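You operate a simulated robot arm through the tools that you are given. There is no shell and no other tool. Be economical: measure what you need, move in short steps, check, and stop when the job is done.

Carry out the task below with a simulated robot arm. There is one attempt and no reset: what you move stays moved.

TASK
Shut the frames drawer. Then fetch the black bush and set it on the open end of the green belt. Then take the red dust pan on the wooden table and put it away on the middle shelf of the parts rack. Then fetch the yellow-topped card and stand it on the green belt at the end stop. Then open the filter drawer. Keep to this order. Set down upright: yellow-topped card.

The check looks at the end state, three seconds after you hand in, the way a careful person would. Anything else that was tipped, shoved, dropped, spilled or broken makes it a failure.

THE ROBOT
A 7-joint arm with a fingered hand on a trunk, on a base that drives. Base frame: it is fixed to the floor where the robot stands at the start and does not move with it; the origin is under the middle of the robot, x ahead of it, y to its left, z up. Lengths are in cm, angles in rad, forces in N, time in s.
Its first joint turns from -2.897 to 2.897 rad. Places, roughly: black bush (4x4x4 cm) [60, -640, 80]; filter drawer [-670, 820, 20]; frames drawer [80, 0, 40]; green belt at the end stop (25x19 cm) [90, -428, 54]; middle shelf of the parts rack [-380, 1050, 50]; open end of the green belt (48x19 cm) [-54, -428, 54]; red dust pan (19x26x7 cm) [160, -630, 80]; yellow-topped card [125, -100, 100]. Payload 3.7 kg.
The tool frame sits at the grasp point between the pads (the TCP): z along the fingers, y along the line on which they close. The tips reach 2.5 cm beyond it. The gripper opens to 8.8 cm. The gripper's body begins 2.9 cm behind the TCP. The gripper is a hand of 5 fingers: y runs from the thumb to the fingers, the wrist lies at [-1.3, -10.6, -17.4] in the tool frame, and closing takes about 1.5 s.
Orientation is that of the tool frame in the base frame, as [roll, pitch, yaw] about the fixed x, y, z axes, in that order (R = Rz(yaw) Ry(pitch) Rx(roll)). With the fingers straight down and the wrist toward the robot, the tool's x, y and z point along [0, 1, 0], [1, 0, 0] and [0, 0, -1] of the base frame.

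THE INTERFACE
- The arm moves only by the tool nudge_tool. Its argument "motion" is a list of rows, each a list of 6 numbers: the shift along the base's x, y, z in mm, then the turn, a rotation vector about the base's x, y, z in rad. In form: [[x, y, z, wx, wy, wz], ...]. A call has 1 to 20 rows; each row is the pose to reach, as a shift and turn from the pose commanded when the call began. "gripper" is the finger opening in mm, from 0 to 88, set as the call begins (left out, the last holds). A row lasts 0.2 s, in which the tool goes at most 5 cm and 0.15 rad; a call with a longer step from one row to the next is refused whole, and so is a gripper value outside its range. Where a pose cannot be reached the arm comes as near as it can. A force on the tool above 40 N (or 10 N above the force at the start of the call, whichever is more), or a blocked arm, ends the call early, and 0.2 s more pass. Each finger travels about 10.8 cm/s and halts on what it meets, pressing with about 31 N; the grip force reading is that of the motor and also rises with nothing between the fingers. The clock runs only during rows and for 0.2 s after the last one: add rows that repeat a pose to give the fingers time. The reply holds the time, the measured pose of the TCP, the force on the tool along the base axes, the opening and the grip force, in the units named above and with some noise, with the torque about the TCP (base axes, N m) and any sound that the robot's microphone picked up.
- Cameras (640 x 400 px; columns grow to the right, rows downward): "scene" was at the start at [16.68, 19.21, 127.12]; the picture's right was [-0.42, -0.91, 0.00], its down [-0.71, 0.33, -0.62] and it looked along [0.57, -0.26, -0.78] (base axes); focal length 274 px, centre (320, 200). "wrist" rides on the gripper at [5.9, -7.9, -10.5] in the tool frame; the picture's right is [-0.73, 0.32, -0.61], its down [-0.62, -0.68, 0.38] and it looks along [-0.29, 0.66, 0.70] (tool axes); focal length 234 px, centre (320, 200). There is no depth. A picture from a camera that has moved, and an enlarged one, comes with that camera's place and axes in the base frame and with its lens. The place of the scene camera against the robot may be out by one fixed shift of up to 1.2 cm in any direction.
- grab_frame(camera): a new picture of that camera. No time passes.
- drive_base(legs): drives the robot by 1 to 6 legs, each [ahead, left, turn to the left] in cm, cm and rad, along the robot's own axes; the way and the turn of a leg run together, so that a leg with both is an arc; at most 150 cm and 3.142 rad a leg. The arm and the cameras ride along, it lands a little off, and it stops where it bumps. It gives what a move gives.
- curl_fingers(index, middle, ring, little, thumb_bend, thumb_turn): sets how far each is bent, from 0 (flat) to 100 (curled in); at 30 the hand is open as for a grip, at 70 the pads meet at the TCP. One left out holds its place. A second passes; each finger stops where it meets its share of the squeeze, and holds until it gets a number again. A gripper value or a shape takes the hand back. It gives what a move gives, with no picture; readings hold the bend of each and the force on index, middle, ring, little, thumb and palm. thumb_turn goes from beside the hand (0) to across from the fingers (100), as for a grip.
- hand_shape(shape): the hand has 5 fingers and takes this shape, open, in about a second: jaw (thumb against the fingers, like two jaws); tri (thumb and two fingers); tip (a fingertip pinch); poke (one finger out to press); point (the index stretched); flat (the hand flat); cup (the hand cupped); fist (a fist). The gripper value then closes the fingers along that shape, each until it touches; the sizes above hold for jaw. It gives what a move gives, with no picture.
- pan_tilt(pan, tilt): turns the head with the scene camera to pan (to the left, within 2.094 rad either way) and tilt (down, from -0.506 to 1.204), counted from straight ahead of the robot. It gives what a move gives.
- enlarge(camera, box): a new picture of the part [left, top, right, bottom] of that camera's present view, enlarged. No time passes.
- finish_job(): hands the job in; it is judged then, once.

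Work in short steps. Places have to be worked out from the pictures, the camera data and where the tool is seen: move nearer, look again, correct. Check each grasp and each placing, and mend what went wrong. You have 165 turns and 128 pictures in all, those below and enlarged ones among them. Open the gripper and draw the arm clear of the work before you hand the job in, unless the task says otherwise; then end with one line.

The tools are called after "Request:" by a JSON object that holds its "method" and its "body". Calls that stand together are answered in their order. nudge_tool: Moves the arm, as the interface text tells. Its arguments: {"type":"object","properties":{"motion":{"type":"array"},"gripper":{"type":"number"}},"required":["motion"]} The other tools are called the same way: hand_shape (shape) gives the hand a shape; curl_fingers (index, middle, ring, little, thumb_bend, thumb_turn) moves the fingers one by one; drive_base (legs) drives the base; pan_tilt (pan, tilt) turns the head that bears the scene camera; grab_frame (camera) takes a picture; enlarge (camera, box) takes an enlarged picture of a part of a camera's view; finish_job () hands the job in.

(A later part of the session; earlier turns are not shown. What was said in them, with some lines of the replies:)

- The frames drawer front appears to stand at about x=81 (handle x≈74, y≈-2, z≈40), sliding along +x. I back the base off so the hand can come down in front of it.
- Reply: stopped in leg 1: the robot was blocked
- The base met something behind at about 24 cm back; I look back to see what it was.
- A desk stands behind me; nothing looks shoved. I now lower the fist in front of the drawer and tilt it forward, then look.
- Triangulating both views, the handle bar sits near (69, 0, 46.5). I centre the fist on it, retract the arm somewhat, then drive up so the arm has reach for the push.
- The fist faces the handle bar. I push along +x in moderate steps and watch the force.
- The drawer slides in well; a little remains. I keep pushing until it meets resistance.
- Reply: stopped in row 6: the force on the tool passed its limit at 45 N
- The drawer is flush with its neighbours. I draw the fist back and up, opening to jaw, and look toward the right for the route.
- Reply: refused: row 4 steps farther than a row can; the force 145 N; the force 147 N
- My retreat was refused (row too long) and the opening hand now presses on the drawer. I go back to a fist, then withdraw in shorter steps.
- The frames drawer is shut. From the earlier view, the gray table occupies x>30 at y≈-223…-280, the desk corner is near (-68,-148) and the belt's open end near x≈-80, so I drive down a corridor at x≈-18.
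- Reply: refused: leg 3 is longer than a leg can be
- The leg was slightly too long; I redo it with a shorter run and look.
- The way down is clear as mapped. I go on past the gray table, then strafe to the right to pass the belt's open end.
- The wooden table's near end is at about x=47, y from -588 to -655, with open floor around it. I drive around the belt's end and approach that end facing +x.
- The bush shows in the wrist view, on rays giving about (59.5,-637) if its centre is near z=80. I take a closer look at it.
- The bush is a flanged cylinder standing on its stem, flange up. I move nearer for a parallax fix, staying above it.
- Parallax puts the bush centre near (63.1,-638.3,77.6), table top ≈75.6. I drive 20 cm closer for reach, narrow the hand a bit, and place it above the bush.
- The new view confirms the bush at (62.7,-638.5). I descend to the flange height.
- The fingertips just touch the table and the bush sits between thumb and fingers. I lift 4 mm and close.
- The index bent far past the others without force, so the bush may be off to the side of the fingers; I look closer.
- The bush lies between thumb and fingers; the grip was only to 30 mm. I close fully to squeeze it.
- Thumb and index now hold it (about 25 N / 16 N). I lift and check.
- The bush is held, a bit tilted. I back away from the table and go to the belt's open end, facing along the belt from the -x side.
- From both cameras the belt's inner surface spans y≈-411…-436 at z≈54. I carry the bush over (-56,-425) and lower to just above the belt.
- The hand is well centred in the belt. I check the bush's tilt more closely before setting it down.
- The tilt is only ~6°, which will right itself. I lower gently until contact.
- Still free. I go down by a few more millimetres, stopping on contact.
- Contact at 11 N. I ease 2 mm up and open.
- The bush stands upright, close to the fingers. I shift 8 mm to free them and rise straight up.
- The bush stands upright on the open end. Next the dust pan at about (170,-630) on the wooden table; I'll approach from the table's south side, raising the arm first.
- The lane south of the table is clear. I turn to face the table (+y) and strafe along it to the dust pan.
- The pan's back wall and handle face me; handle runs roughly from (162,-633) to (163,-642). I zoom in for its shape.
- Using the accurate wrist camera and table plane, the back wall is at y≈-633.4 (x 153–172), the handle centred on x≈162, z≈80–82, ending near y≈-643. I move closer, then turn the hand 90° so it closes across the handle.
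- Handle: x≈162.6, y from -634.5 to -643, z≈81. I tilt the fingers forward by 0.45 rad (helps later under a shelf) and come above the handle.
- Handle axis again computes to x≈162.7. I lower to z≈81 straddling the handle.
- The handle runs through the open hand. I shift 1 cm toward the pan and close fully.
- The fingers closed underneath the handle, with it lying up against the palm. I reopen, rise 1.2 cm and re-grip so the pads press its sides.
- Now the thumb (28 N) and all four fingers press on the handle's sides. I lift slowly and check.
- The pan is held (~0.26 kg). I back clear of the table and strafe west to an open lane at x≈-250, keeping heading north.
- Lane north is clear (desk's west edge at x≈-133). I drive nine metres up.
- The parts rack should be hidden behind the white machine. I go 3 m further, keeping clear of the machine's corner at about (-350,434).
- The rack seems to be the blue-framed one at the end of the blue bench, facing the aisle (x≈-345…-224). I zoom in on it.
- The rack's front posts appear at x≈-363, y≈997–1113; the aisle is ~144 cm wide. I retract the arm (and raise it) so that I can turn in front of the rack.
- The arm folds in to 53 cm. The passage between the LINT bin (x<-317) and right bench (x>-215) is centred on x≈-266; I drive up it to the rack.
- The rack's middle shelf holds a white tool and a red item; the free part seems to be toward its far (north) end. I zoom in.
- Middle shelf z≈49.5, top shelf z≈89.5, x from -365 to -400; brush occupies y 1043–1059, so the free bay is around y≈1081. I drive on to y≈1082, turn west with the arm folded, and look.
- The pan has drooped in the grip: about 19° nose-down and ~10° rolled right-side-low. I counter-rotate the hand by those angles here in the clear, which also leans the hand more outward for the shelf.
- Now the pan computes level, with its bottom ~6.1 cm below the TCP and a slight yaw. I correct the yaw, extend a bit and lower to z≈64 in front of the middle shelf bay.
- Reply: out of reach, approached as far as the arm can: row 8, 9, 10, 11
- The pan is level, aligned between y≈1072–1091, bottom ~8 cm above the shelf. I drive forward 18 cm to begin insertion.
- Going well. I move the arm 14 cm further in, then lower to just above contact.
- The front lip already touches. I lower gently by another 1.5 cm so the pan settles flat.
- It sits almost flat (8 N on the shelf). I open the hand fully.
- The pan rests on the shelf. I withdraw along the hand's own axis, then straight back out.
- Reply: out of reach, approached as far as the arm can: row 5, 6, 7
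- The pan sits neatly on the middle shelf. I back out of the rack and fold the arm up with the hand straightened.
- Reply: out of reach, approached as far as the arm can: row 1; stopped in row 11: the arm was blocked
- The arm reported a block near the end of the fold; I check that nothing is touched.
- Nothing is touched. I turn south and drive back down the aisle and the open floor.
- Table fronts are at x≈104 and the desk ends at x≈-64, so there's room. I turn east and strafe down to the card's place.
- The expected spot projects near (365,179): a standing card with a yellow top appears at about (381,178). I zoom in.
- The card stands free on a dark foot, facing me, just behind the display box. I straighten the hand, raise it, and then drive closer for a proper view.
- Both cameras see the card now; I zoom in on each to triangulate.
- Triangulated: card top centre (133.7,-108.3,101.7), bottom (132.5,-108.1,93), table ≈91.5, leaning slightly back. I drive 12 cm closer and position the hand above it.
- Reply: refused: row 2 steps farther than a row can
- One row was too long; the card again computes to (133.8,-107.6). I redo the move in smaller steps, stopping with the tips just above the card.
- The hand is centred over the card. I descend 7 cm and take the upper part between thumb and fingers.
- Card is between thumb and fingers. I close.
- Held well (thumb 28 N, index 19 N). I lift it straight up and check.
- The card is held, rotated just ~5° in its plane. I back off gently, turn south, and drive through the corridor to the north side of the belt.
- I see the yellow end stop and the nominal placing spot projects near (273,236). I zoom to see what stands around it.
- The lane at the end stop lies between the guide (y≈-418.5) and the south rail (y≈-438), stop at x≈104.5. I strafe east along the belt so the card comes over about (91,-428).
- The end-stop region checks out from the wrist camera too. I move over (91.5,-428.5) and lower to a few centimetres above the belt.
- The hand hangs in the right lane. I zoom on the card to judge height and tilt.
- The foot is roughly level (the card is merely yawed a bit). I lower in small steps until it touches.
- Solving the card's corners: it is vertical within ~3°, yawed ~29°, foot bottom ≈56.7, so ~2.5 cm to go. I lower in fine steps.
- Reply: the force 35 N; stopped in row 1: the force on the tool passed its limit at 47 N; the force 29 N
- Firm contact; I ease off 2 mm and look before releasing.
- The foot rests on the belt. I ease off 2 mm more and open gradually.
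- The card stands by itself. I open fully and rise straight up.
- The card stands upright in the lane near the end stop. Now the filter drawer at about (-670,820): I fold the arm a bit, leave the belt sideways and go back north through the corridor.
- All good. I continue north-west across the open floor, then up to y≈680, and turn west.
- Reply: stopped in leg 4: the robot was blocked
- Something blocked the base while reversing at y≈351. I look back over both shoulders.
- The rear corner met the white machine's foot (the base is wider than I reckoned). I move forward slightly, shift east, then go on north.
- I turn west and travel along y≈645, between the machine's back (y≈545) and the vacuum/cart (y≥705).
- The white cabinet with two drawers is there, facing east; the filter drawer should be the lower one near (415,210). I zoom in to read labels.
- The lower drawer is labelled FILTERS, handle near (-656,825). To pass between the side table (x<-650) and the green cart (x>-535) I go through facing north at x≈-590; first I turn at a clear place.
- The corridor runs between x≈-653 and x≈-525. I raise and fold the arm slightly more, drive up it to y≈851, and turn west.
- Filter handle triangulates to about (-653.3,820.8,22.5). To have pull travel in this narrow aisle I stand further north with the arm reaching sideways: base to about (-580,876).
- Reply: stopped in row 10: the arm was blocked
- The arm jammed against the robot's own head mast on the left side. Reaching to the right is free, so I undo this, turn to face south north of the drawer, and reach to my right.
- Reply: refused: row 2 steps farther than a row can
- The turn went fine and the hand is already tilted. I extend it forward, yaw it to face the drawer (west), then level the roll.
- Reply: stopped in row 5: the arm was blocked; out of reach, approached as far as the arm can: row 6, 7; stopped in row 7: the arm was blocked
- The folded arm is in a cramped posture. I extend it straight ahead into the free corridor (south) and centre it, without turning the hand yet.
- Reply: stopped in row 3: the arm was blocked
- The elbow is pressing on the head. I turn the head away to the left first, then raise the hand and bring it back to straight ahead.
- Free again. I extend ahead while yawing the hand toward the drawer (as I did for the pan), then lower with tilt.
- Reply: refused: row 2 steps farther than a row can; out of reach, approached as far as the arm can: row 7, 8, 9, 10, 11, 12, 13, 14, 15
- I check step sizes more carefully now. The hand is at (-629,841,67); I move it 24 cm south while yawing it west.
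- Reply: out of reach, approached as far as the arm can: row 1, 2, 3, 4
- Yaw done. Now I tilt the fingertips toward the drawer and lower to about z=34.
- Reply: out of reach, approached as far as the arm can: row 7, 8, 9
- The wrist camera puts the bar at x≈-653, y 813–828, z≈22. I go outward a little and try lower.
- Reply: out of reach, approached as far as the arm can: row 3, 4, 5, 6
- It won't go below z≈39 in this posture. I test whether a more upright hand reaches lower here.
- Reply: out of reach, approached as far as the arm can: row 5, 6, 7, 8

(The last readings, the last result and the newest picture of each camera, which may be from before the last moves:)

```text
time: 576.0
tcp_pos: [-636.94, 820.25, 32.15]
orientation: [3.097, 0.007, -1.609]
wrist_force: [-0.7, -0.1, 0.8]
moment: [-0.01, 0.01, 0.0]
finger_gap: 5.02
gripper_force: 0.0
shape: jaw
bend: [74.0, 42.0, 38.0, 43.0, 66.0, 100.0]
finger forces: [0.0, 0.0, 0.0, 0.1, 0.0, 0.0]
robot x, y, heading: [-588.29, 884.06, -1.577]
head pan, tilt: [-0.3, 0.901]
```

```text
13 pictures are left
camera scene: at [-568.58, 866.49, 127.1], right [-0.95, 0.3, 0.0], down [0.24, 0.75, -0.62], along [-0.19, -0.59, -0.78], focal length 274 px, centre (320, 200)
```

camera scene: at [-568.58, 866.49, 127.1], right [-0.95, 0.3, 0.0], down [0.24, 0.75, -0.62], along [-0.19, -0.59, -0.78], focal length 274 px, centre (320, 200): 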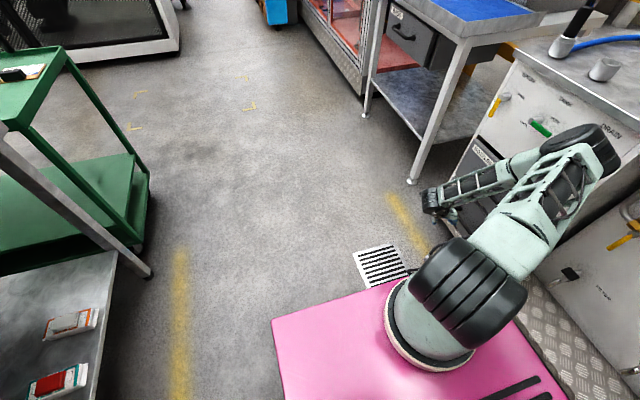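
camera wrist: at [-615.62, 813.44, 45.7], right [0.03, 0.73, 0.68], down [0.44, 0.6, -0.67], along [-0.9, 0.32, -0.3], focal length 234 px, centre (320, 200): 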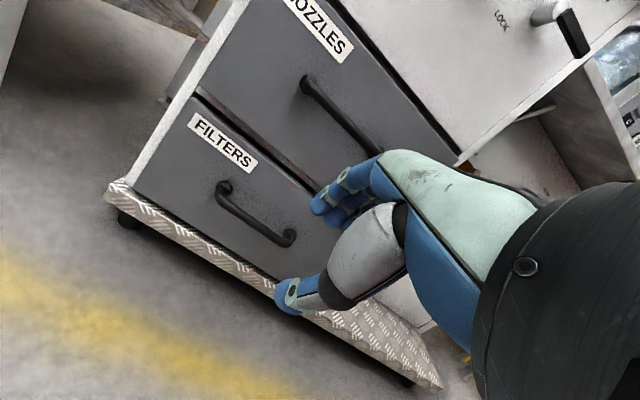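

The elbow is folded out sideways because the hand is too close. I raise the hand, back the base ~7 cm north for a longer reach, and try again.

Request:
{"method": "nudge_tool", "body": {"motion": [[30, 0, 30, 0, 0, 0], [50, 0, 70, 0, 0, 0], [50, 0, 110, 0, 0, 0], [50, 0, 110, 0, 0, 0]]}}

Request:
{"method": "drive_base", "body": {"legs": [[-8, 0, 0]]}}

Request:
{"method": "nudge_tool", "body": {"motion": [[-20, -40, 0, 0, 0.1, 0], [-40, -75, 0, 0, 0.2, 0], [-60, -75, -30, 0, 0.3, 0], [-70, -75, -70, 0, 0.3, 0], [-70, -75, -110, 0, 0.3, 0], [-70, -75, -150, 0, 0.3, 0], [-70, -75, -180, 0, 0.3, 0], [-70, -75, -180, 0, 0.3, 0]]}}

```text
time: 577.0
tcp_pos: [-631.81, 820.06, 43.31]
orientation: [3.097, 0.005, -1.61]
wrist_force: [-0.1, -0.4, 0.6]
moment: [-0.01, -0.02, 0.01]
finger_gap: 5.04
gripper_force: 0.0
shape: jaw
bend: [74.0, 42.0, 38.0, 43.0, 66.0, 100.0]
finger forces: [0.0, 0.0, 0.0, 0.0, 0.0, 0.1]
robot x, y, heading: [-588.26, 883.9, -1.582]
head pan, tilt: [-0.3, 0.901]
```

```text
time: 578.1
tcp_pos: [-631.72, 828.22, 43.25]
orientation: [3.096, 0.006, -1.61]
wrist_force: [0.2, 0.0, -0.8]
moment: [0.0, -0.02, 0.03]
finger_gap: 5.02
gripper_force: 0.1
shape: jaw
bend: [74.0, 42.0, 38.0, 43.0, 66.0, 100.0]
finger forces: [0.1, 0.0, 0.0, 0.1, 0.1, 0.0]
robot x, y, heading: [-588.41, 892.25, -1.579]
head pan, tilt: [-0.3, 0.901]
```

```text
time: 579.9
tcp_pos: [-638.71, 820.62, 35.99]
orientation: [2.798, -0.007, -1.61]
wrist_force: [0.6, 0.7, -0.7]
moment: [0.01, -0.03, 0.02]
finger_gap: 5.05
gripper_force: 0.1
shape: jaw
bend: [74.0, 42.0, 38.0, 43.0, 66.0, 100.0]
finger forces: [0.0, 0.0, 0.0, 0.0, 0.1, 0.0]
out of reach, approached as far as the arm can: row 5, 6, 7, 8
robot x, y, heading: [-588.09, 892.37, -1.584]
head pan, tilt: [-0.3, 0.901]
```

The limit seems tied to this elbow-out posture. I'll reset: bring the hand up and straight ahead, then face the robot diagonally (south-west) so the handle is straight ahead at ~90 cm.

Request:
{"method": "nudge_tool", "body": {"motion": [[25, 0, 40, 0, 0, 0], [50, 0, 80, 0, 0, 0.1], [75, 0, 120, 0, 0, 0.22], [105, 0, 155, 0, 0, 0.34], [135, 0, 190, 0, 0, 0.46], [165, -10, 225, 0, 0, 0.58], [195, -20, 260, 0, 0, 0.7], [230, -30, 290, 0, 0, 0.78], [265, -30, 320, 0, 0, 0.78], [300, -30, 350, 0, 0, 0.78], [340, -30, 370, 0, 0, 0.78], [380, -30, 390, 0, 0, 0.78], [420, -30, 410, 0, 0, 0.78], [460, -20, 430, 0, 0, 0.78], [500, 0, 440, 0, 0, 0.78], [500, 20, 460, 0, 0, 0.78], [500, 20, 460, 0, 0, 0.78]]}}

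Request:
{"method": "grab_frame", "body": {"camera": "scene"}}

```text
time: 583.5
tcp_pos: [-588.54, 822.23, 81.87]
orientation: [2.795, -0.006, -0.829]
wrist_force: [-0.7, 0.2, 0.0]
moment: [-0.01, 0.0, -0.04]
finger_gap: 5.03
gripper_force: 0.1
shape: jaw
bend: [74.0, 42.0, 38.0, 43.0, 66.0, 100.0]
finger forces: [0.0, 0.0, 0.0, 0.0, 0.0, 0.1]
robot x, y, heading: [-588.07, 892.28, -1.574]
head pan, tilt: [-0.3, 0.901]
```

```text
12 pictures are left
camera scene: at [-568.49, 874.57, 127.1], right [-0.95, 0.3, 0.0], down [0.24, 0.75, -0.62], along [-0.19, -0.59, -0.78], focal length 274 px, centre (320, 200)
```

scene: 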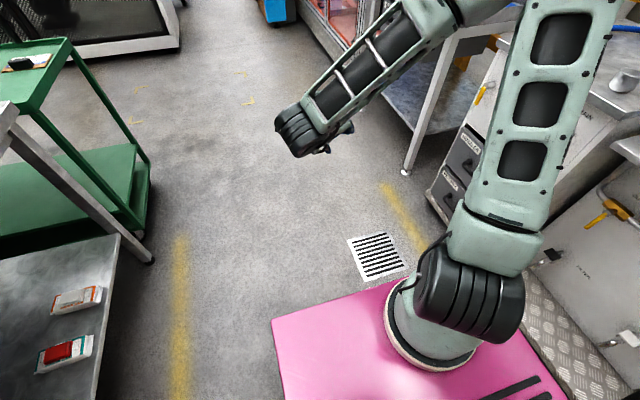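

Now the elbow is up and the hand straight ahead. I turn the base 45° to the right and step a little forward.

Request:
{"method": "drive_base", "body": {"legs": [[0, 0, -0.79], [5, 0, 0]]}}

Request:
{"method": "nudge_tool", "body": {"motion": [[0, -15, -35, 0, 0, 0], [0, -15, -70, 0, 0, 0], [0, -15, -110, 0, 0, 0], [0, -15, -150, 0, 0, 0], [0, -15, -190, 0, 0, 0], [0, -15, -230, 0, 0, 0], [0, -15, -270, 0, 0, 0], [0, -15, -310, 0, 0, 0], [0, -15, -350, 0, 0, 0], [0, -15, -390, 0, 0, 0], [0, -15, -430, 0, 0, 0], [0, -15, -470, 0, 0, 0], [0, -15, -500, 0, 0, 0], [0, -15, -500, 0, 0, 0]]}}

Request:
{"method": "grab_frame", "body": {"camera": "wrist"}}

```text
time: 586.5
tcp_pos: [-641.53, 839.39, 81.92]
orientation: [2.795, -0.005, -1.616]
wrist_force: [0.3, 0.6, 0.3]
moment: [0.04, 0.03, -0.02]
finger_gap: 5.05
gripper_force: 0.1
shape: jaw
bend: [74.0, 42.0, 38.0, 43.0, 66.0, 100.0]
finger forces: [0.1, 0.0, 0.0, 0.1, 0.0, 0.0]
robot x, y, heading: [-591.84, 888.74, -2.363]
head pan, tilt: [-0.3, 0.901]
```

```text
time: 589.5
tcp_pos: [-645.79, 838.71, 40.85]
orientation: [2.769, -0.024, -1.601]
wrist_force: [-0.5, 0.0, -0.2]
moment: [0.02, 0.01, -0.02]
finger_gap: 5.0
gripper_force: 0.1
shape: jaw
bend: [74.0, 42.0, 38.0, 43.0, 66.0, 100.0]
finger forces: [0.0, 0.1, 0.0, 0.0, 0.0, 0.1]
out of reach, approached as far as the arm can: row 10, 11, 12, 13, 14
robot x, y, heading: [-591.34, 887.72, -2.354]
head pan, tilt: [-0.3, 0.901]
```

```text
11 pictures are left
camera wrist: at [-634.7, 832.58, 48.04], right [-0.06, 0.74, 0.67], down [0.51, 0.59, -0.62], along [-0.86, 0.31, -0.42], focal length 234 px, centre (320, 200)
```

wrist: 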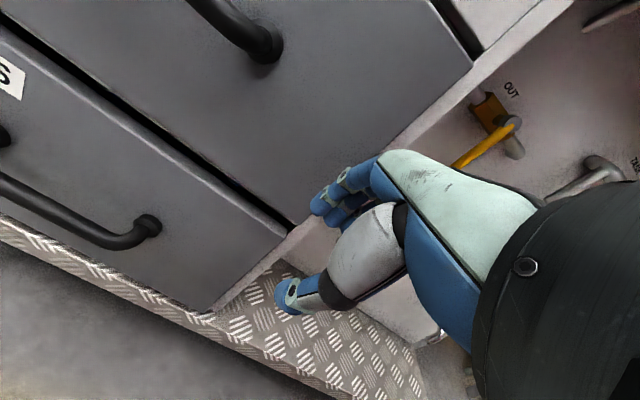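

I raise slightly, move to y≈821 (longer reach), and try lowering there.

Request:
{"method": "nudge_tool", "body": {"motion": [[10, -20, 30, 0, 0, 0], [20, -60, 40, 0, 0, 0], [25, -100, 40, 0, 0, 0], [25, -140, 40, 0, 0, 0], [25, -178, 40, 0, 0, 0], [25, -178, 0, 0, 0, 0], [25, -178, -40, 0, 0, 0], [25, -178, -80, 0, 0, 0], [25, -178, -120, 0, 0, 0], [25, -178, -120, 0, 0, 0]]}}

```text
time: 590.8
tcp_pos: [-648.03, 826.14, 47.52]
orientation: [2.774, -0.025, -1.606]
wrist_force: [0.0, 0.7, -0.8]
moment: [-0.03, -0.02, -0.01]
finger_gap: 5.02
gripper_force: 0.0
shape: jaw
bend: [74.0, 42.0, 38.0, 43.0, 66.0, 100.0]
finger forces: [0.0, 0.0, 0.1, 0.0, 0.0, 0.1]
out of reach, approached as far as the arm can: row 3, 4, 5, 6
robot x, y, heading: [-591.57, 889.14, -2.364]
head pan, tilt: [-0.3, 0.901]
stopped in row 6: the force on the tool passed its limit at 58 N (the readings are from after the stop); the commanded pose is now the measured one
```

That touched the upper handle and can't get low. The arm works best with hand and robot aligned, so I'll face the drawer squarely: first lift the hand away, fold, and re-align it with the robot.

Request:
{"method": "nudge_tool", "body": {"motion": [[20, 0, 20, 0, 0, 0], [40, 10, 50, 0, 0, 0], [50, 20, 90, 0, 0, 0.1], [60, 35, 130, 0, 0, 0.22], [70, 50, 170, 0, 0, 0.34], [80, 65, 210, 0, 0, 0.46], [90, 80, 250, 0, 0, 0.58], [100, 95, 290, 0, 0, 0.7], [110, 110, 330, 0, 0, 0.78], [120, 125, 370, 0, 0, 0.78], [130, 140, 410, 0, 0, 0.78], [140, 155, 450, 0, 0, 0.78], [145, 170, 490, 0, 0, 0.78], [150, 190, 530, 0, 0, 0.78], [150, 200, 570, 0, 0, 0.78], [150, 200, 610, 0, 0, 0.78], [150, 200, 650, 0, 0, 0.78], [150, 200, 690, 0, 0, 0.78], [150, 200, 725, 0, 0, 0.78], [150, 200, 725, 0, 0, 0.78]]}}

Request:
{"method": "grab_frame", "body": {"camera": "scene"}}

```text
time: 592.0
tcp_pos: [-633.54, 830.93, 53.85]
orientation: [2.993, 0.021, -1.265]
wrist_force: [-0.3, 0.2, 0.1]
moment: [0.0, 0.01, -0.02]
finger_gap: 4.99
gripper_force: 0.0
shape: jaw
bend: [74.0, 42.0, 38.0, 43.0, 66.0, 100.0]
finger forces: [0.1, 0.1, 0.0, 0.0, 0.0, 0.0]
robot x, y, heading: [-591.18, 888.59, -2.359]
head pan, tilt: [-0.3, 0.901]
stopped in row 5: the arm was blocked; the commanded pose is now the measured one
```

```text
10 pictures are left
camera scene: at [-589.03, 861.5, 127.04], right [-0.46, 0.89, 0.0], down [0.69, 0.36, -0.62], along [-0.55, -0.29, -0.78], focal length 274 px, centre (320, 200)
```

scene: 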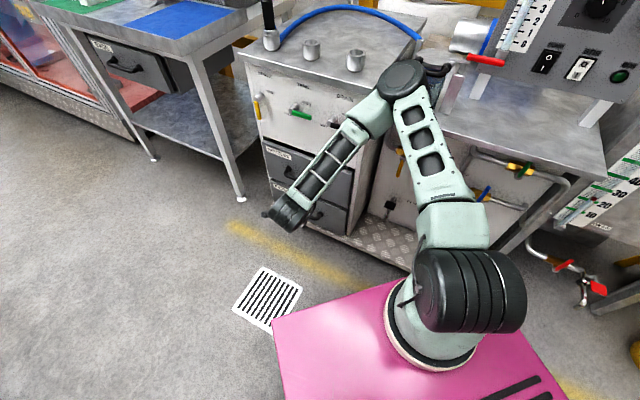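

The elbow has come close to the cabinet top. I first move the base 10 cm east, away from the cabinet, then raise the hand.

Request:
{"method": "drive_base", "body": {"legs": [[-7, 7, 0]]}}

Request:
{"method": "nudge_tool", "body": {"motion": [[10, -10, 40, 0, 0, 0], [20, -20, 80, 0, 0, 0], [30, -25, 125, 0, 0, 0], [30, -25, 170, 0, 0, 0], [30, -20, 215, 0, 0, 0], [30, -10, 260, 0, 0, 0], [30, 0, 305, 0, 0, 0], [30, 10, 350, 0, 0, 0], [30, 20, 395, 0, 0, 0], [30, 30, 440, 0, 0, 0], [30, 40, 485, 0, 0, 0], [30, 50, 530, 0, 0, 0], [30, 60, 575, 0, 0, 0], [30, 60, 620, 0, 0, 0], [30, 60, 640, 0, 0, 0], [30, 60, 640, 0, 0, 0]]}}

```text
time: 593.1
tcp_pos: [-624.35, 831.27, 54.12]
orientation: [2.987, 0.016, -1.275]
wrist_force: [0.1, -0.3, -1.3]
moment: [0.03, -0.01, 0.02]
finger_gap: 5.0
gripper_force: 0.0
shape: jaw
bend: [74.0, 42.0, 38.0, 43.0, 66.0, 100.0]
finger forces: [0.1, 0.0, 0.0, 0.0, 0.0, 0.0]
robot x, y, heading: [-581.25, 888.45, -2.362]
head pan, tilt: [-0.3, 0.901]
```

```text
time: 596.5
tcp_pos: [-621.62, 837.42, 118.2]
orientation: [2.987, 0.017, -1.274]
wrist_force: [0.1, -0.9, 1.0]
moment: [-0.03, 0.02, 0.01]
finger_gap: 5.01
gripper_force: 0.1
shape: jaw
bend: [74.0, 42.0, 38.0, 43.0, 66.0, 100.0]
finger forces: [0.0, 0.0, 0.0, 0.1, 0.0, 0.0]
robot x, y, heading: [-581.34, 888.45, -2.363]
head pan, tilt: [-0.3, 0.901]
```

Hand is up at z=118. I align its yaw with the robot, shift the base south, then turn it to face the drawer squarely at y≈821.

Request:
{"method": "nudge_tool", "body": {"motion": [[0, 0, 0, 0, 0, 0.12], [0, 0, 0, 0, 0, 0.24], [0, 0, 0, 0, 0, 0.36], [0, 0, 0, 0, 0, 0.48], [0, 0, 0, 0, 0, 0.48]]}}

Request:
{"method": "drive_base", "body": {"legs": [[28, 28, 0], [0, 0, -0.78], [-7, 27, 0]]}}

Request:
{"method": "pan_tilt", "body": {"pan": 0.1, "tilt": 0.9}}

Request:
{"method": "grab_frame", "body": {"camera": "scene"}}

```text
time: 597.7
tcp_pos: [-621.58, 837.21, 118.11]
orientation: [2.988, 0.015, -0.794]
wrist_force: [-0.3, 0.7, 0.7]
moment: [0.04, -0.03, -0.05]
finger_gap: 5.01
gripper_force: 0.0
shape: jaw
bend: [74.0, 42.0, 38.0, 43.0, 66.0, 100.0]
finger forces: [0.0, 0.2, 0.0, 0.0, 0.1, 0.1]
robot x, y, heading: [-581.64, 888.37, -2.368]
head pan, tilt: [-0.3, 0.901]
```

```text
time: 603.8
tcp_pos: [-639.75, 815.25, 117.96]
orientation: [2.988, 0.017, -1.59]
wrist_force: [-0.2, 0.4, -0.5]
moment: [-0.02, 0.04, 0.0]
finger_gap: 5.01
gripper_force: 0.1
shape: jaw
bend: [74.0, 42.0, 38.0, 43.0, 66.0, 100.0]
finger forces: [0.0, 0.0, 0.0, 0.0, 0.0, 0.1]
robot x, y, heading: [-574.87, 822.16, 3.118]
head pan, tilt: [-0.3, 0.901]
```

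```text
time: 604.7
tcp_pos: [-639.69, 815.27, 117.99]
orientation: [2.987, 0.016, -1.589]
wrist_force: [1.0, 0.8, -0.1]
moment: [0.0, 0.0, -0.02]
finger_gap: 4.97
gripper_force: 0.1
shape: jaw
bend: [74.0, 42.0, 38.0, 43.0, 66.0, 100.0]
finger forces: [0.0, 0.0, 0.0, 0.0, 0.0, 0.1]
robot x, y, heading: [-575.04, 822.45, 3.121]
head pan, tilt: [0.099, 0.901]
```

```text
9 pictures are left
camera scene: at [-593.08, 799.33, 127.1], right [-0.08, 1.0, 0.0], down [0.78, 0.06, -0.62], along [-0.62, -0.05, -0.78], focal length 274 px, centre (320, 200)
```

scene: 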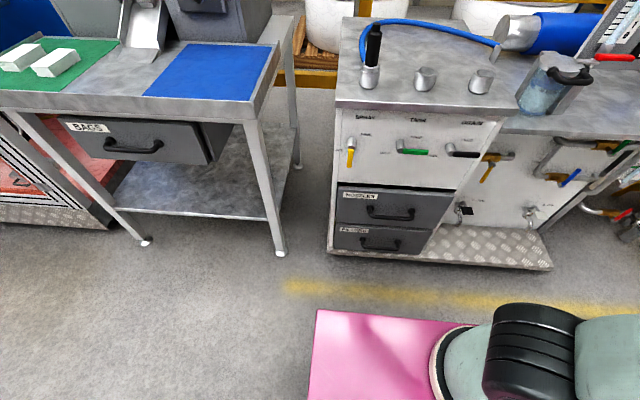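

The robot now faces the closed drawers squarely, all intact. I back 4 cm and lower the aligned hand in front of them with forward tilt.

Request:
{"method": "drive_base", "body": {"legs": [[-4, 0, 0.02]]}}

Request:
{"method": "nudge_tool", "body": {"motion": [[0, 5, -45, 0, 0.05, 0], [0, 10, -90, 0, 0.1, 0], [0, 20, -133, 0, 0.15, 0], [0, 30, -176, 0, 0.2, 0], [0, 40, -219, 0, 0.25, 0], [0, 50, -262, 0, 0.3, 0], [0, 60, -305, 0, 0.35, 0], [0, 60, -350, 0, 0.35, 0], [0, 60, -395, 0, 0.35, 0], [0, 60, -440, 0, 0.35, 0], [0, 60, -485, 0, 0.35, 0], [0, 60, -530, 0, 0.35, 0], [0, 60, -575, 0, 0.35, 0], [0, 60, -620, 0, 0.35, 0], [0, 60, -665, 0, 0.35, 0], [0, 60, -710, 0, 0.35, 0], [0, 60, -755, 0, 0.35, 0], [0, 60, -800, 0, 0.35, 0], [0, 60, -835, 0, 0.35, 0], [0, 60, -835, 0, 0.35, 0]]}}

```text
time: 605.5
tcp_pos: [-635.51, 813.86, 118.1]
orientation: [2.99, 0.015, -1.572]
wrist_force: [0.0, 0.1, -0.5]
moment: [0.02, 0.0, 0.0]
finger_gap: 5.0
gripper_force: 0.0
shape: jaw
bend: [74.0, 42.0, 38.0, 43.0, 66.0, 100.0]
finger forces: [0.0, 0.0, 0.0, 0.0, 0.1, 0.0]
robot x, y, heading: [-570.65, 822.33, -3.136]
head pan, tilt: [0.099, 0.901]
```

```text
time: 609.7
tcp_pos: [-635.56, 820.18, 34.73]
orientation: [2.638, 0.014, -1.576]
wrist_force: [0.3, -0.1, 0.9]
moment: [0.01, -0.04, -0.03]
finger_gap: 5.02
gripper_force: 0.1
shape: jaw
bend: [74.0, 42.0, 38.0, 43.0, 66.0, 100.0]
finger forces: [0.0, 0.0, 0.1, 0.0, 0.0, 0.0]
out of reach, approached as far as the arm can: row 6, 7, 8, 9, 10, 11, 12, 13, 14, 15
robot x, y, heading: [-570.78, 822.18, -3.145]
head pan, tilt: [0.099, 0.901]
```

Aligned, the arm reaches z≈35 easily. I move to a pre-grasp point above and in front of the bar and look.

Request:
{"method": "nudge_tool", "body": {"motion": [[-40, 5, -10, 0, 0, 0], [-80, 8, -20, 0, 0, 0], [-115, 8, -35, 0, 0, 0], [-115, 8, -35, 0, 0, 0]]}}

Request:
{"method": "grab_frame", "body": {"camera": "wrist"}}

```text
time: 610.7
tcp_pos: [-647.04, 820.92, 30.94]
orientation: [2.64, 0.016, -1.579]
wrist_force: [0.2, 0.0, -0.4]
moment: [0.03, 0.01, 0.02]
finger_gap: 4.97
gripper_force: 0.0
shape: jaw
bend: [74.0, 42.0, 38.0, 43.0, 66.0, 100.0]
finger forces: [0.0, 0.0, 0.0, 0.0, 0.0, 0.0]
robot x, y, heading: [-570.76, 822.29, -3.14]
head pan, tilt: [0.099, 0.901]
```

```text
8 pictures are left
camera wrist: at [-635.02, 814.81, 36.28], right [0.01, 0.72, 0.7], down [0.42, 0.63, -0.65], along [-0.91, 0.3, -0.29], focal length 234 px, centre (320, 200)
```

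wrist: 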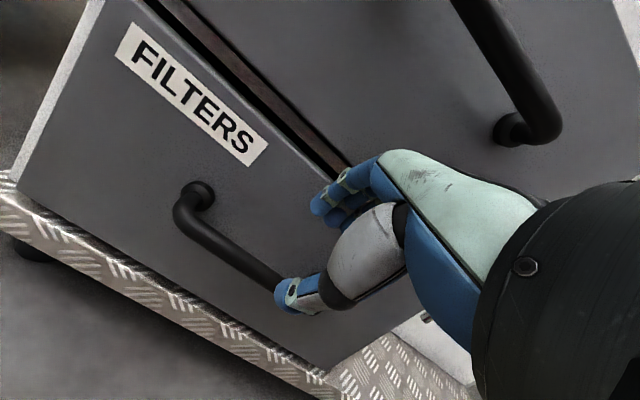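

The bar should pass between fingertips and thumb if I advance along the hand's axis ~9.5 cm. I do so slowly.

Request:
{"method": "nudge_tool", "body": {"motion": [[-10, 0, -18, 0, 0, 0], [-20, 0, -36, 0, 0, 0], [-29, 0, -53, 0, 0, 0], [-37, 0, -68, 0, 0, 0], [-46, 0, -84, 0, 0, 0], [-46, 0, -84, 0, 0, 0]]}}

Request:
{"method": "grab_frame", "body": {"camera": "wrist"}}

```text
time: 612.0
tcp_pos: [-650.74, 820.71, 22.46]
orientation: [2.65, 0.019, -1.576]
wrist_force: [14.4, -0.7, -0.5]
moment: [-0.01, 0.11, -0.17]
finger_gap: 4.52
gripper_force: 0.1
shape: jaw
bend: [74.0, 49.0, 42.0, 43.0, 66.0, 100.0]
finger forces: [1.8, 9.2, 4.5, 0.0, 0.0, 0.0]
robot x, y, heading: [-570.94, 822.36, -3.139]
head pan, tilt: [0.099, 0.901]
stopped in row 6: the force on the tool passed its limit at 45 N (the readings are from after the stop); the commanded pose is now the measured one
```

```text
7 pictures are left
camera wrist: at [-638.86, 814.77, 27.88], right [0.01, 0.71, 0.7], down [0.42, 0.63, -0.65], along [-0.91, 0.3, -0.3], focal length 234 px, centre (320, 200)
```

wrist: 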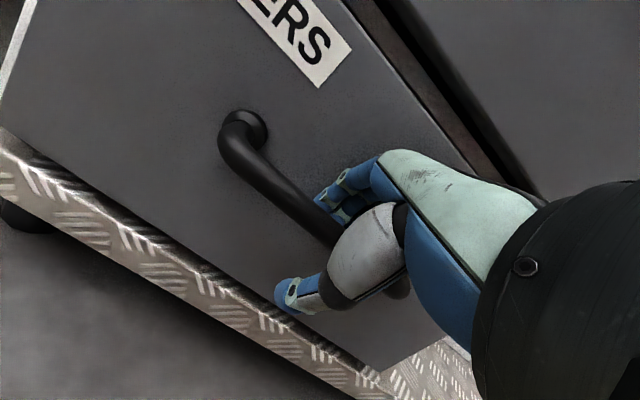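

The bar now runs between fingers and thumb, fingertips touching the drawer front. I ease back 4 mm and close.

Request:
{"method": "nudge_tool", "body": {"motion": [[4, 0, 0, 0, 0, 0], [4, 0, 0, 0, 0, 0]]}}

Request:
{"method": "nudge_tool", "body": {"motion": [[0, 0, 0, 0, 0, 0], [0, 0, 0, 0, 0, 0], [0, 0, 0, 0, 0, 0], [0, 0, 0, 0, 0, 0], [0, 0, 0, 0, 0, 0], [0, 0, 0, 0, 0, 0]], "gripper": 0}}

Request:
{"method": "enlarge", "body": {"camera": "wrist", "box": [220, 130, 420, 320]}}

```text
time: 612.6
tcp_pos: [-650.69, 820.78, 22.48]
orientation: [2.647, 0.017, -1.579]
wrist_force: [5.7, -0.8, -2.7]
moment: [-0.05, -0.03, -0.08]
finger_gap: 4.68
gripper_force: 0.1
shape: jaw
bend: [74.0, 48.0, 40.0, 43.0, 66.0, 100.0]
finger forces: [0.3, 5.0, 1.7, 0.0, 0.0, 0.0]
robot x, y, heading: [-570.74, 822.47, -3.138]
head pan, tilt: [0.099, 0.901]
```

```text
time: 614.0
tcp_pos: [-650.63, 820.8, 22.52]
orientation: [2.648, 0.018, -1.576]
wrist_force: [1.9, -2.5, -14.7]
moment: [-0.01, -0.01, 0.02]
finger_gap: 0.58
gripper_force: 31.0
shape: jaw
bend: [70.0, 75.0, 71.0, 63.0, 75.0, 100.0]
finger forces: [12.6, 0.0, 0.0, 2.6, 32.9, 0.1]
robot x, y, heading: [-570.76, 822.36, -3.139]
head pan, tilt: [0.099, 0.901]
```

```text
2.11 times, centred on (320, 225) of wrist
camera zoom: at [-638.68, 814.76, 27.93], right [0.01, 0.71, 0.7], down [0.42, 0.63, -0.65], along [-0.91, 0.3, -0.3], focal length 493 px, centre (320, 147)
```

zoom: 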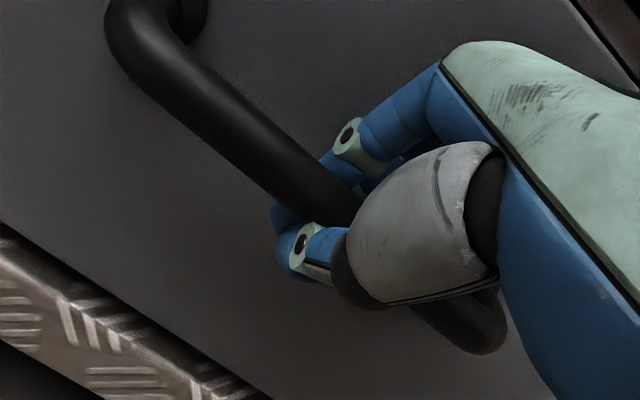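

The fingers wrap around behind the bar with the thumb closing beneath – it's hooked. I pull along +x.

Request:
{"method": "nudge_tool", "body": {"motion": [[15, 0, 0, 0, 0, 0], [30, 0, 0, 0, 0, 0], [45, 0, 0, 0, 0, 0], [60, 0, 0, 0, 0, 0], [75, 0, 0, 0, 0, 0], [90, 0, 0, 0, 0, 0], [90, 0, 0, 0, 0, 0]]}}

```text
time: 615.6
tcp_pos: [-641.6, 820.77, 22.49]
orientation: [2.647, 0.015, -1.575]
wrist_force: [0.7, -1.7, -17.8]
moment: [-0.04, 0.0, 0.0]
finger_gap: 0.56
gripper_force: 30.9
shape: jaw
bend: [70.0, 75.0, 71.0, 62.0, 75.0, 100.0]
finger forces: [13.2, 0.1, 0.0, 2.3, 33.6, 0.0]
robot x, y, heading: [-570.91, 822.1, -3.14]
head pan, tilt: [0.099, 0.901]
```

The drawer follows (9 cm so far). I continue pulling with the arm as far as it goes.

Request:
{"method": "nudge_tool", "body": {"motion": [[15, 0, 0, 0, 0, 0], [30, 0, 0, 0, 0, 0], [45, 0, 0, 0, 0, 0], [60, 0, 0, 0, 0, 0], [75, 0, 0, 0, 0, 0], [90, 0, 0, 0, 0, 0], [90, 0, 0, 0, 0, 0]]}}

Request:
{"method": "grab_frame", "body": {"camera": "scene"}}

```text
time: 617.2
tcp_pos: [-632.52, 820.81, 22.59]
orientation: [2.648, 0.016, -1.576]
wrist_force: [2.2, -11.2, -16.0]
moment: [-0.02, -0.01, 0.03]
finger_gap: 0.59
gripper_force: 31.0
shape: jaw
bend: [70.0, 75.0, 71.0, 62.0, 75.0, 100.0]
finger forces: [12.7, 0.0, 0.1, 2.3, 34.3, 0.1]
robot x, y, heading: [-570.87, 822.38, -3.139]
head pan, tilt: [0.099, 0.901]
```

```text
5 pictures are left
camera scene: at [-588.6, 798.92, 127.09], right [-0.1, 0.99, 0.0], down [0.78, 0.08, -0.62], along [-0.62, -0.06, -0.78], focal length 274 px, centre (320, 200)
```

scene: 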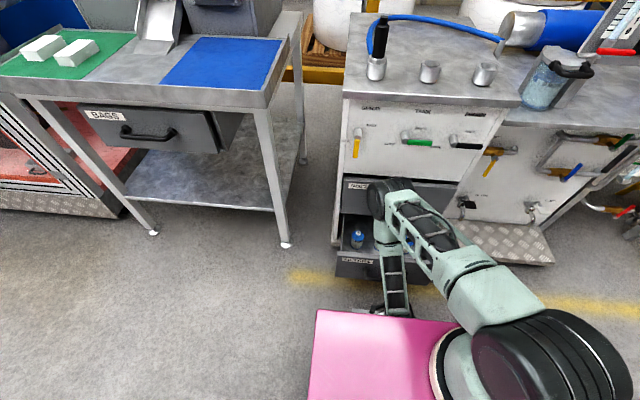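

The drawer is open about 18 cm with contents visible. I pull it a bit further by backing the base 4 cm.

Request:
{"method": "drive_base", "body": {"legs": [[-4, 0, 0]]}}

Request:
{"method": "nudge_tool", "body": {"motion": [[10, 0, 0, 0, 0, 0], [20, 0, 0, 0, 0, 0], [30, 0, 0, 0, 0, 0], [30, 0, 0, 0, 0, 0]]}}

```text
time: 618.1
tcp_pos: [-628.67, 820.86, 22.48]
orientation: [2.649, 0.015, -1.577]
wrist_force: [-0.6, -14.3, -18.8]
moment: [-0.04, 0.03, 0.1]
finger_gap: 0.54
gripper_force: 30.1
shape: jaw
bend: [70.0, 75.0, 71.0, 62.0, 75.0, 100.0]
finger forces: [12.9, 0.0, 0.2, 3.0, 35.0, 0.1]
robot x, y, heading: [-567.08, 822.3, -3.14]
head pan, tilt: [0.099, 0.901]
```

```text
time: 619.1
tcp_pos: [-625.62, 820.82, 22.44]
orientation: [2.648, 0.015, -1.578]
wrist_force: [-0.3, -11.5, -17.7]
moment: [0.0, -0.01, 0.04]
finger_gap: 0.54
gripper_force: 31.3
shape: jaw
bend: [70.0, 75.0, 71.0, 61.0, 75.0, 100.0]
finger forces: [14.0, 0.0, 0.1, 2.5, 35.3, 0.0]
robot x, y, heading: [-566.69, 822.34, -3.142]
head pan, tilt: [0.099, 0.901]
```

About 25 cm open now. I open the fingers to the entry width and withdraw back along the same path.

Request:
{"method": "nudge_tool", "body": {"motion": [[0, 0, 0, 0, 0, 0], [0, 0, 0, 0, 0, 0], [0, 0, 0, 0, 0, 0], [0, 0, 0, 0, 0, 0], [0, 0, 0, 0, 0, 0]], "gripper": 50}}

Request:
{"method": "nudge_tool", "body": {"motion": [[5, 0, 16, 0, 0, 0], [12, 0, 32, 0, 0, 0], [20, 0, 48, 0, 0, 0], [28, 0, 64, 0, 0, 0], [36, 0, 80, 0, 0, 0], [44, 0, 100, 0, 0, 0], [44, 0, 140, 0, 0, 0], [44, 0, 140, 0, 0, 0]]}}

Request:
{"method": "grab_frame", "body": {"camera": "wrist"}}

```text
time: 620.3
tcp_pos: [-625.52, 820.9, 22.55]
orientation: [2.646, 0.015, -1.579]
wrist_force: [0.8, -0.1, -0.6]
moment: [0.01, -0.01, -0.02]
finger_gap: 4.94
gripper_force: 0.1
shape: jaw
bend: [74.0, 42.0, 38.0, 44.0, 66.0, 100.0]
finger forces: [0.1, 0.6, 0.1, 0.0, 0.1, 0.0]
robot x, y, heading: [-567.04, 822.07, -3.144]
head pan, tilt: [0.099, 0.901]
```

```text
time: 621.9
tcp_pos: [-626.61, 818.36, 33.75]
orientation: [2.504, -0.052, -1.576]
wrist_force: [-0.8, -0.4, -0.5]
moment: [0.01, -0.02, -0.02]
finger_gap: 5.0
gripper_force: 0.1
shape: jaw
bend: [74.0, 42.0, 38.0, 43.0, 66.0, 100.0]
finger forces: [0.0, 0.0, 0.0, 0.0, 0.0, 0.0]
robot x, y, heading: [-566.93, 822.2, -3.144]
head pan, tilt: [0.099, 0.901]
stopped in row 7: the arm was blocked; the commanded pose is now the measured one
```

```text
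4 pictures are left
camera wrist: at [-614.0, 812.68, 37.88], right [0.11, 0.76, 0.64], down [0.32, 0.58, -0.75], along [-0.94, 0.29, -0.18], focal length 234 px, centre (320, 200)
```

wrist: 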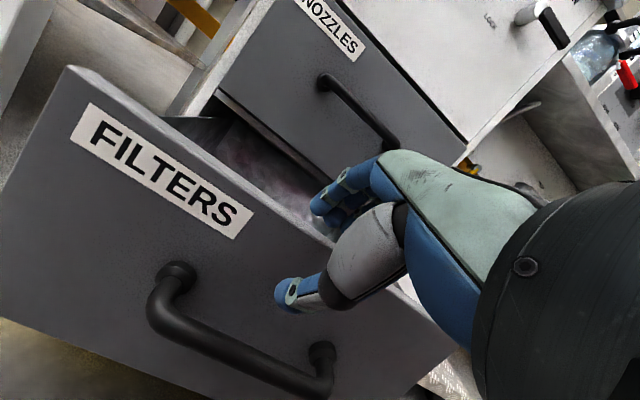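

The hand is off the handle and the drawer stays open. I raise the hand straight up, clear of everything.

Request:
{"method": "nudge_tool", "body": {"motion": [[0, 0, 30, 0, 0, 0], [0, 0, 60, 0, -0.05, 0], [-10, 0, 95, 0, -0.1, 0], [-20, 0, 130, 0, -0.15, 0], [-30, 0, 170, 0, -0.2, 0], [-30, 0, 210, 0, -0.25, 0], [-30, 0, 250, 0, -0.3, 0], [-30, 0, 290, 0, -0.35, 0], [-30, 0, 335, 0, -0.4, 0], [-30, 0, 380, 0, -0.4, 0], [-30, 0, 425, 0, -0.4, 0], [-30, 0, 470, 0, -0.4, 0], [-30, 0, 515, 0, -0.4, 0], [-20, 0, 560, 0, -0.4, 0], [-10, 0, 605, 0, -0.4, 0], [0, 0, 650, 0, -0.4, 0], [0, 0, 690, 0, -0.4, 0], [0, 0, 690, 0, -0.4, 0]]}}

```text
time: 625.7
tcp_pos: [-626.37, 818.43, 102.77]
orientation: [2.909, -0.047, -1.597]
wrist_force: [-0.7, 0.7, -0.6]
moment: [0.0, 0.01, -0.01]
finger_gap: 4.97
gripper_force: 0.0
shape: jaw
bend: [74.0, 42.0, 38.0, 43.0, 66.0, 100.0]
finger forces: [0.0, 0.1, 0.1, 0.0, 0.0, 0.0]
out of reach, approached as far as the arm can: row 4, 5, 6, 7, 8, 9, 10, 11, 12, 13, 14
robot x, y, heading: [-566.96, 822.62, -3.142]
head pan, tilt: [0.099, 0.901]
```

The hand is clear at z≈103. I open it fully and check the drawers and surroundings.

Request:
{"method": "nudge_tool", "body": {"motion": [[0, 0, 10, 0, 0, 0], [0, 0, 20, 0, 0, 0], [0, 0, 20, 0, 0, 0], [0, 0, 20, 0, 0, 0]], "gripper": 88}}

Request:
{"method": "grab_frame", "body": {"camera": "scene"}}

```text
time: 626.7
tcp_pos: [-626.36, 818.5, 104.76]
orientation: [2.907, -0.049, -1.596]
wrist_force: [1.1, 0.3, 0.1]
moment: [-0.01, 0.04, 0.02]
finger_gap: 8.77
gripper_force: 0.0
shape: jaw
bend: [30.0, 30.0, 30.0, 30.0, 30.0, 98.0]
finger forces: [0.1, 0.0, 0.0, 0.0, 0.0, 0.1]
robot x, y, heading: [-566.99, 822.46, -3.138]
head pan, tilt: [0.099, 0.901]
```

```text
3 pictures are left
camera scene: at [-584.58, 798.95, 127.1], right [-0.1, 0.99, 0.0], down [0.78, 0.08, -0.62], along [-0.62, -0.06, -0.78], focal length 274 px, centre (320, 200)
```

scene: 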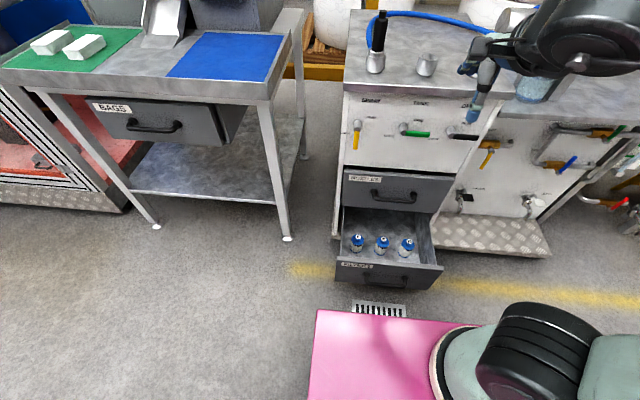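

The filter drawer stands wide open, its contents are upright, and NOZZLES and the other items look undisturbed. The hand is open and clear, so I hand in.

Request:
{"method": "finish_job", "body": {}}

```text
The job is handed in.
```

All five steps were done in the order you gave, and the job is handed in: frames drawer shut, bush on the open end of the belt, dust pan on the rack's middle shelf, card upright at the end stop, filter drawer open about 25 cm. On the way the base bumped the desk and the white machine's foot, and the hand pressed the upper (nozzles) drawer's handle at 58 N; I saw nothing shifted afterwards.
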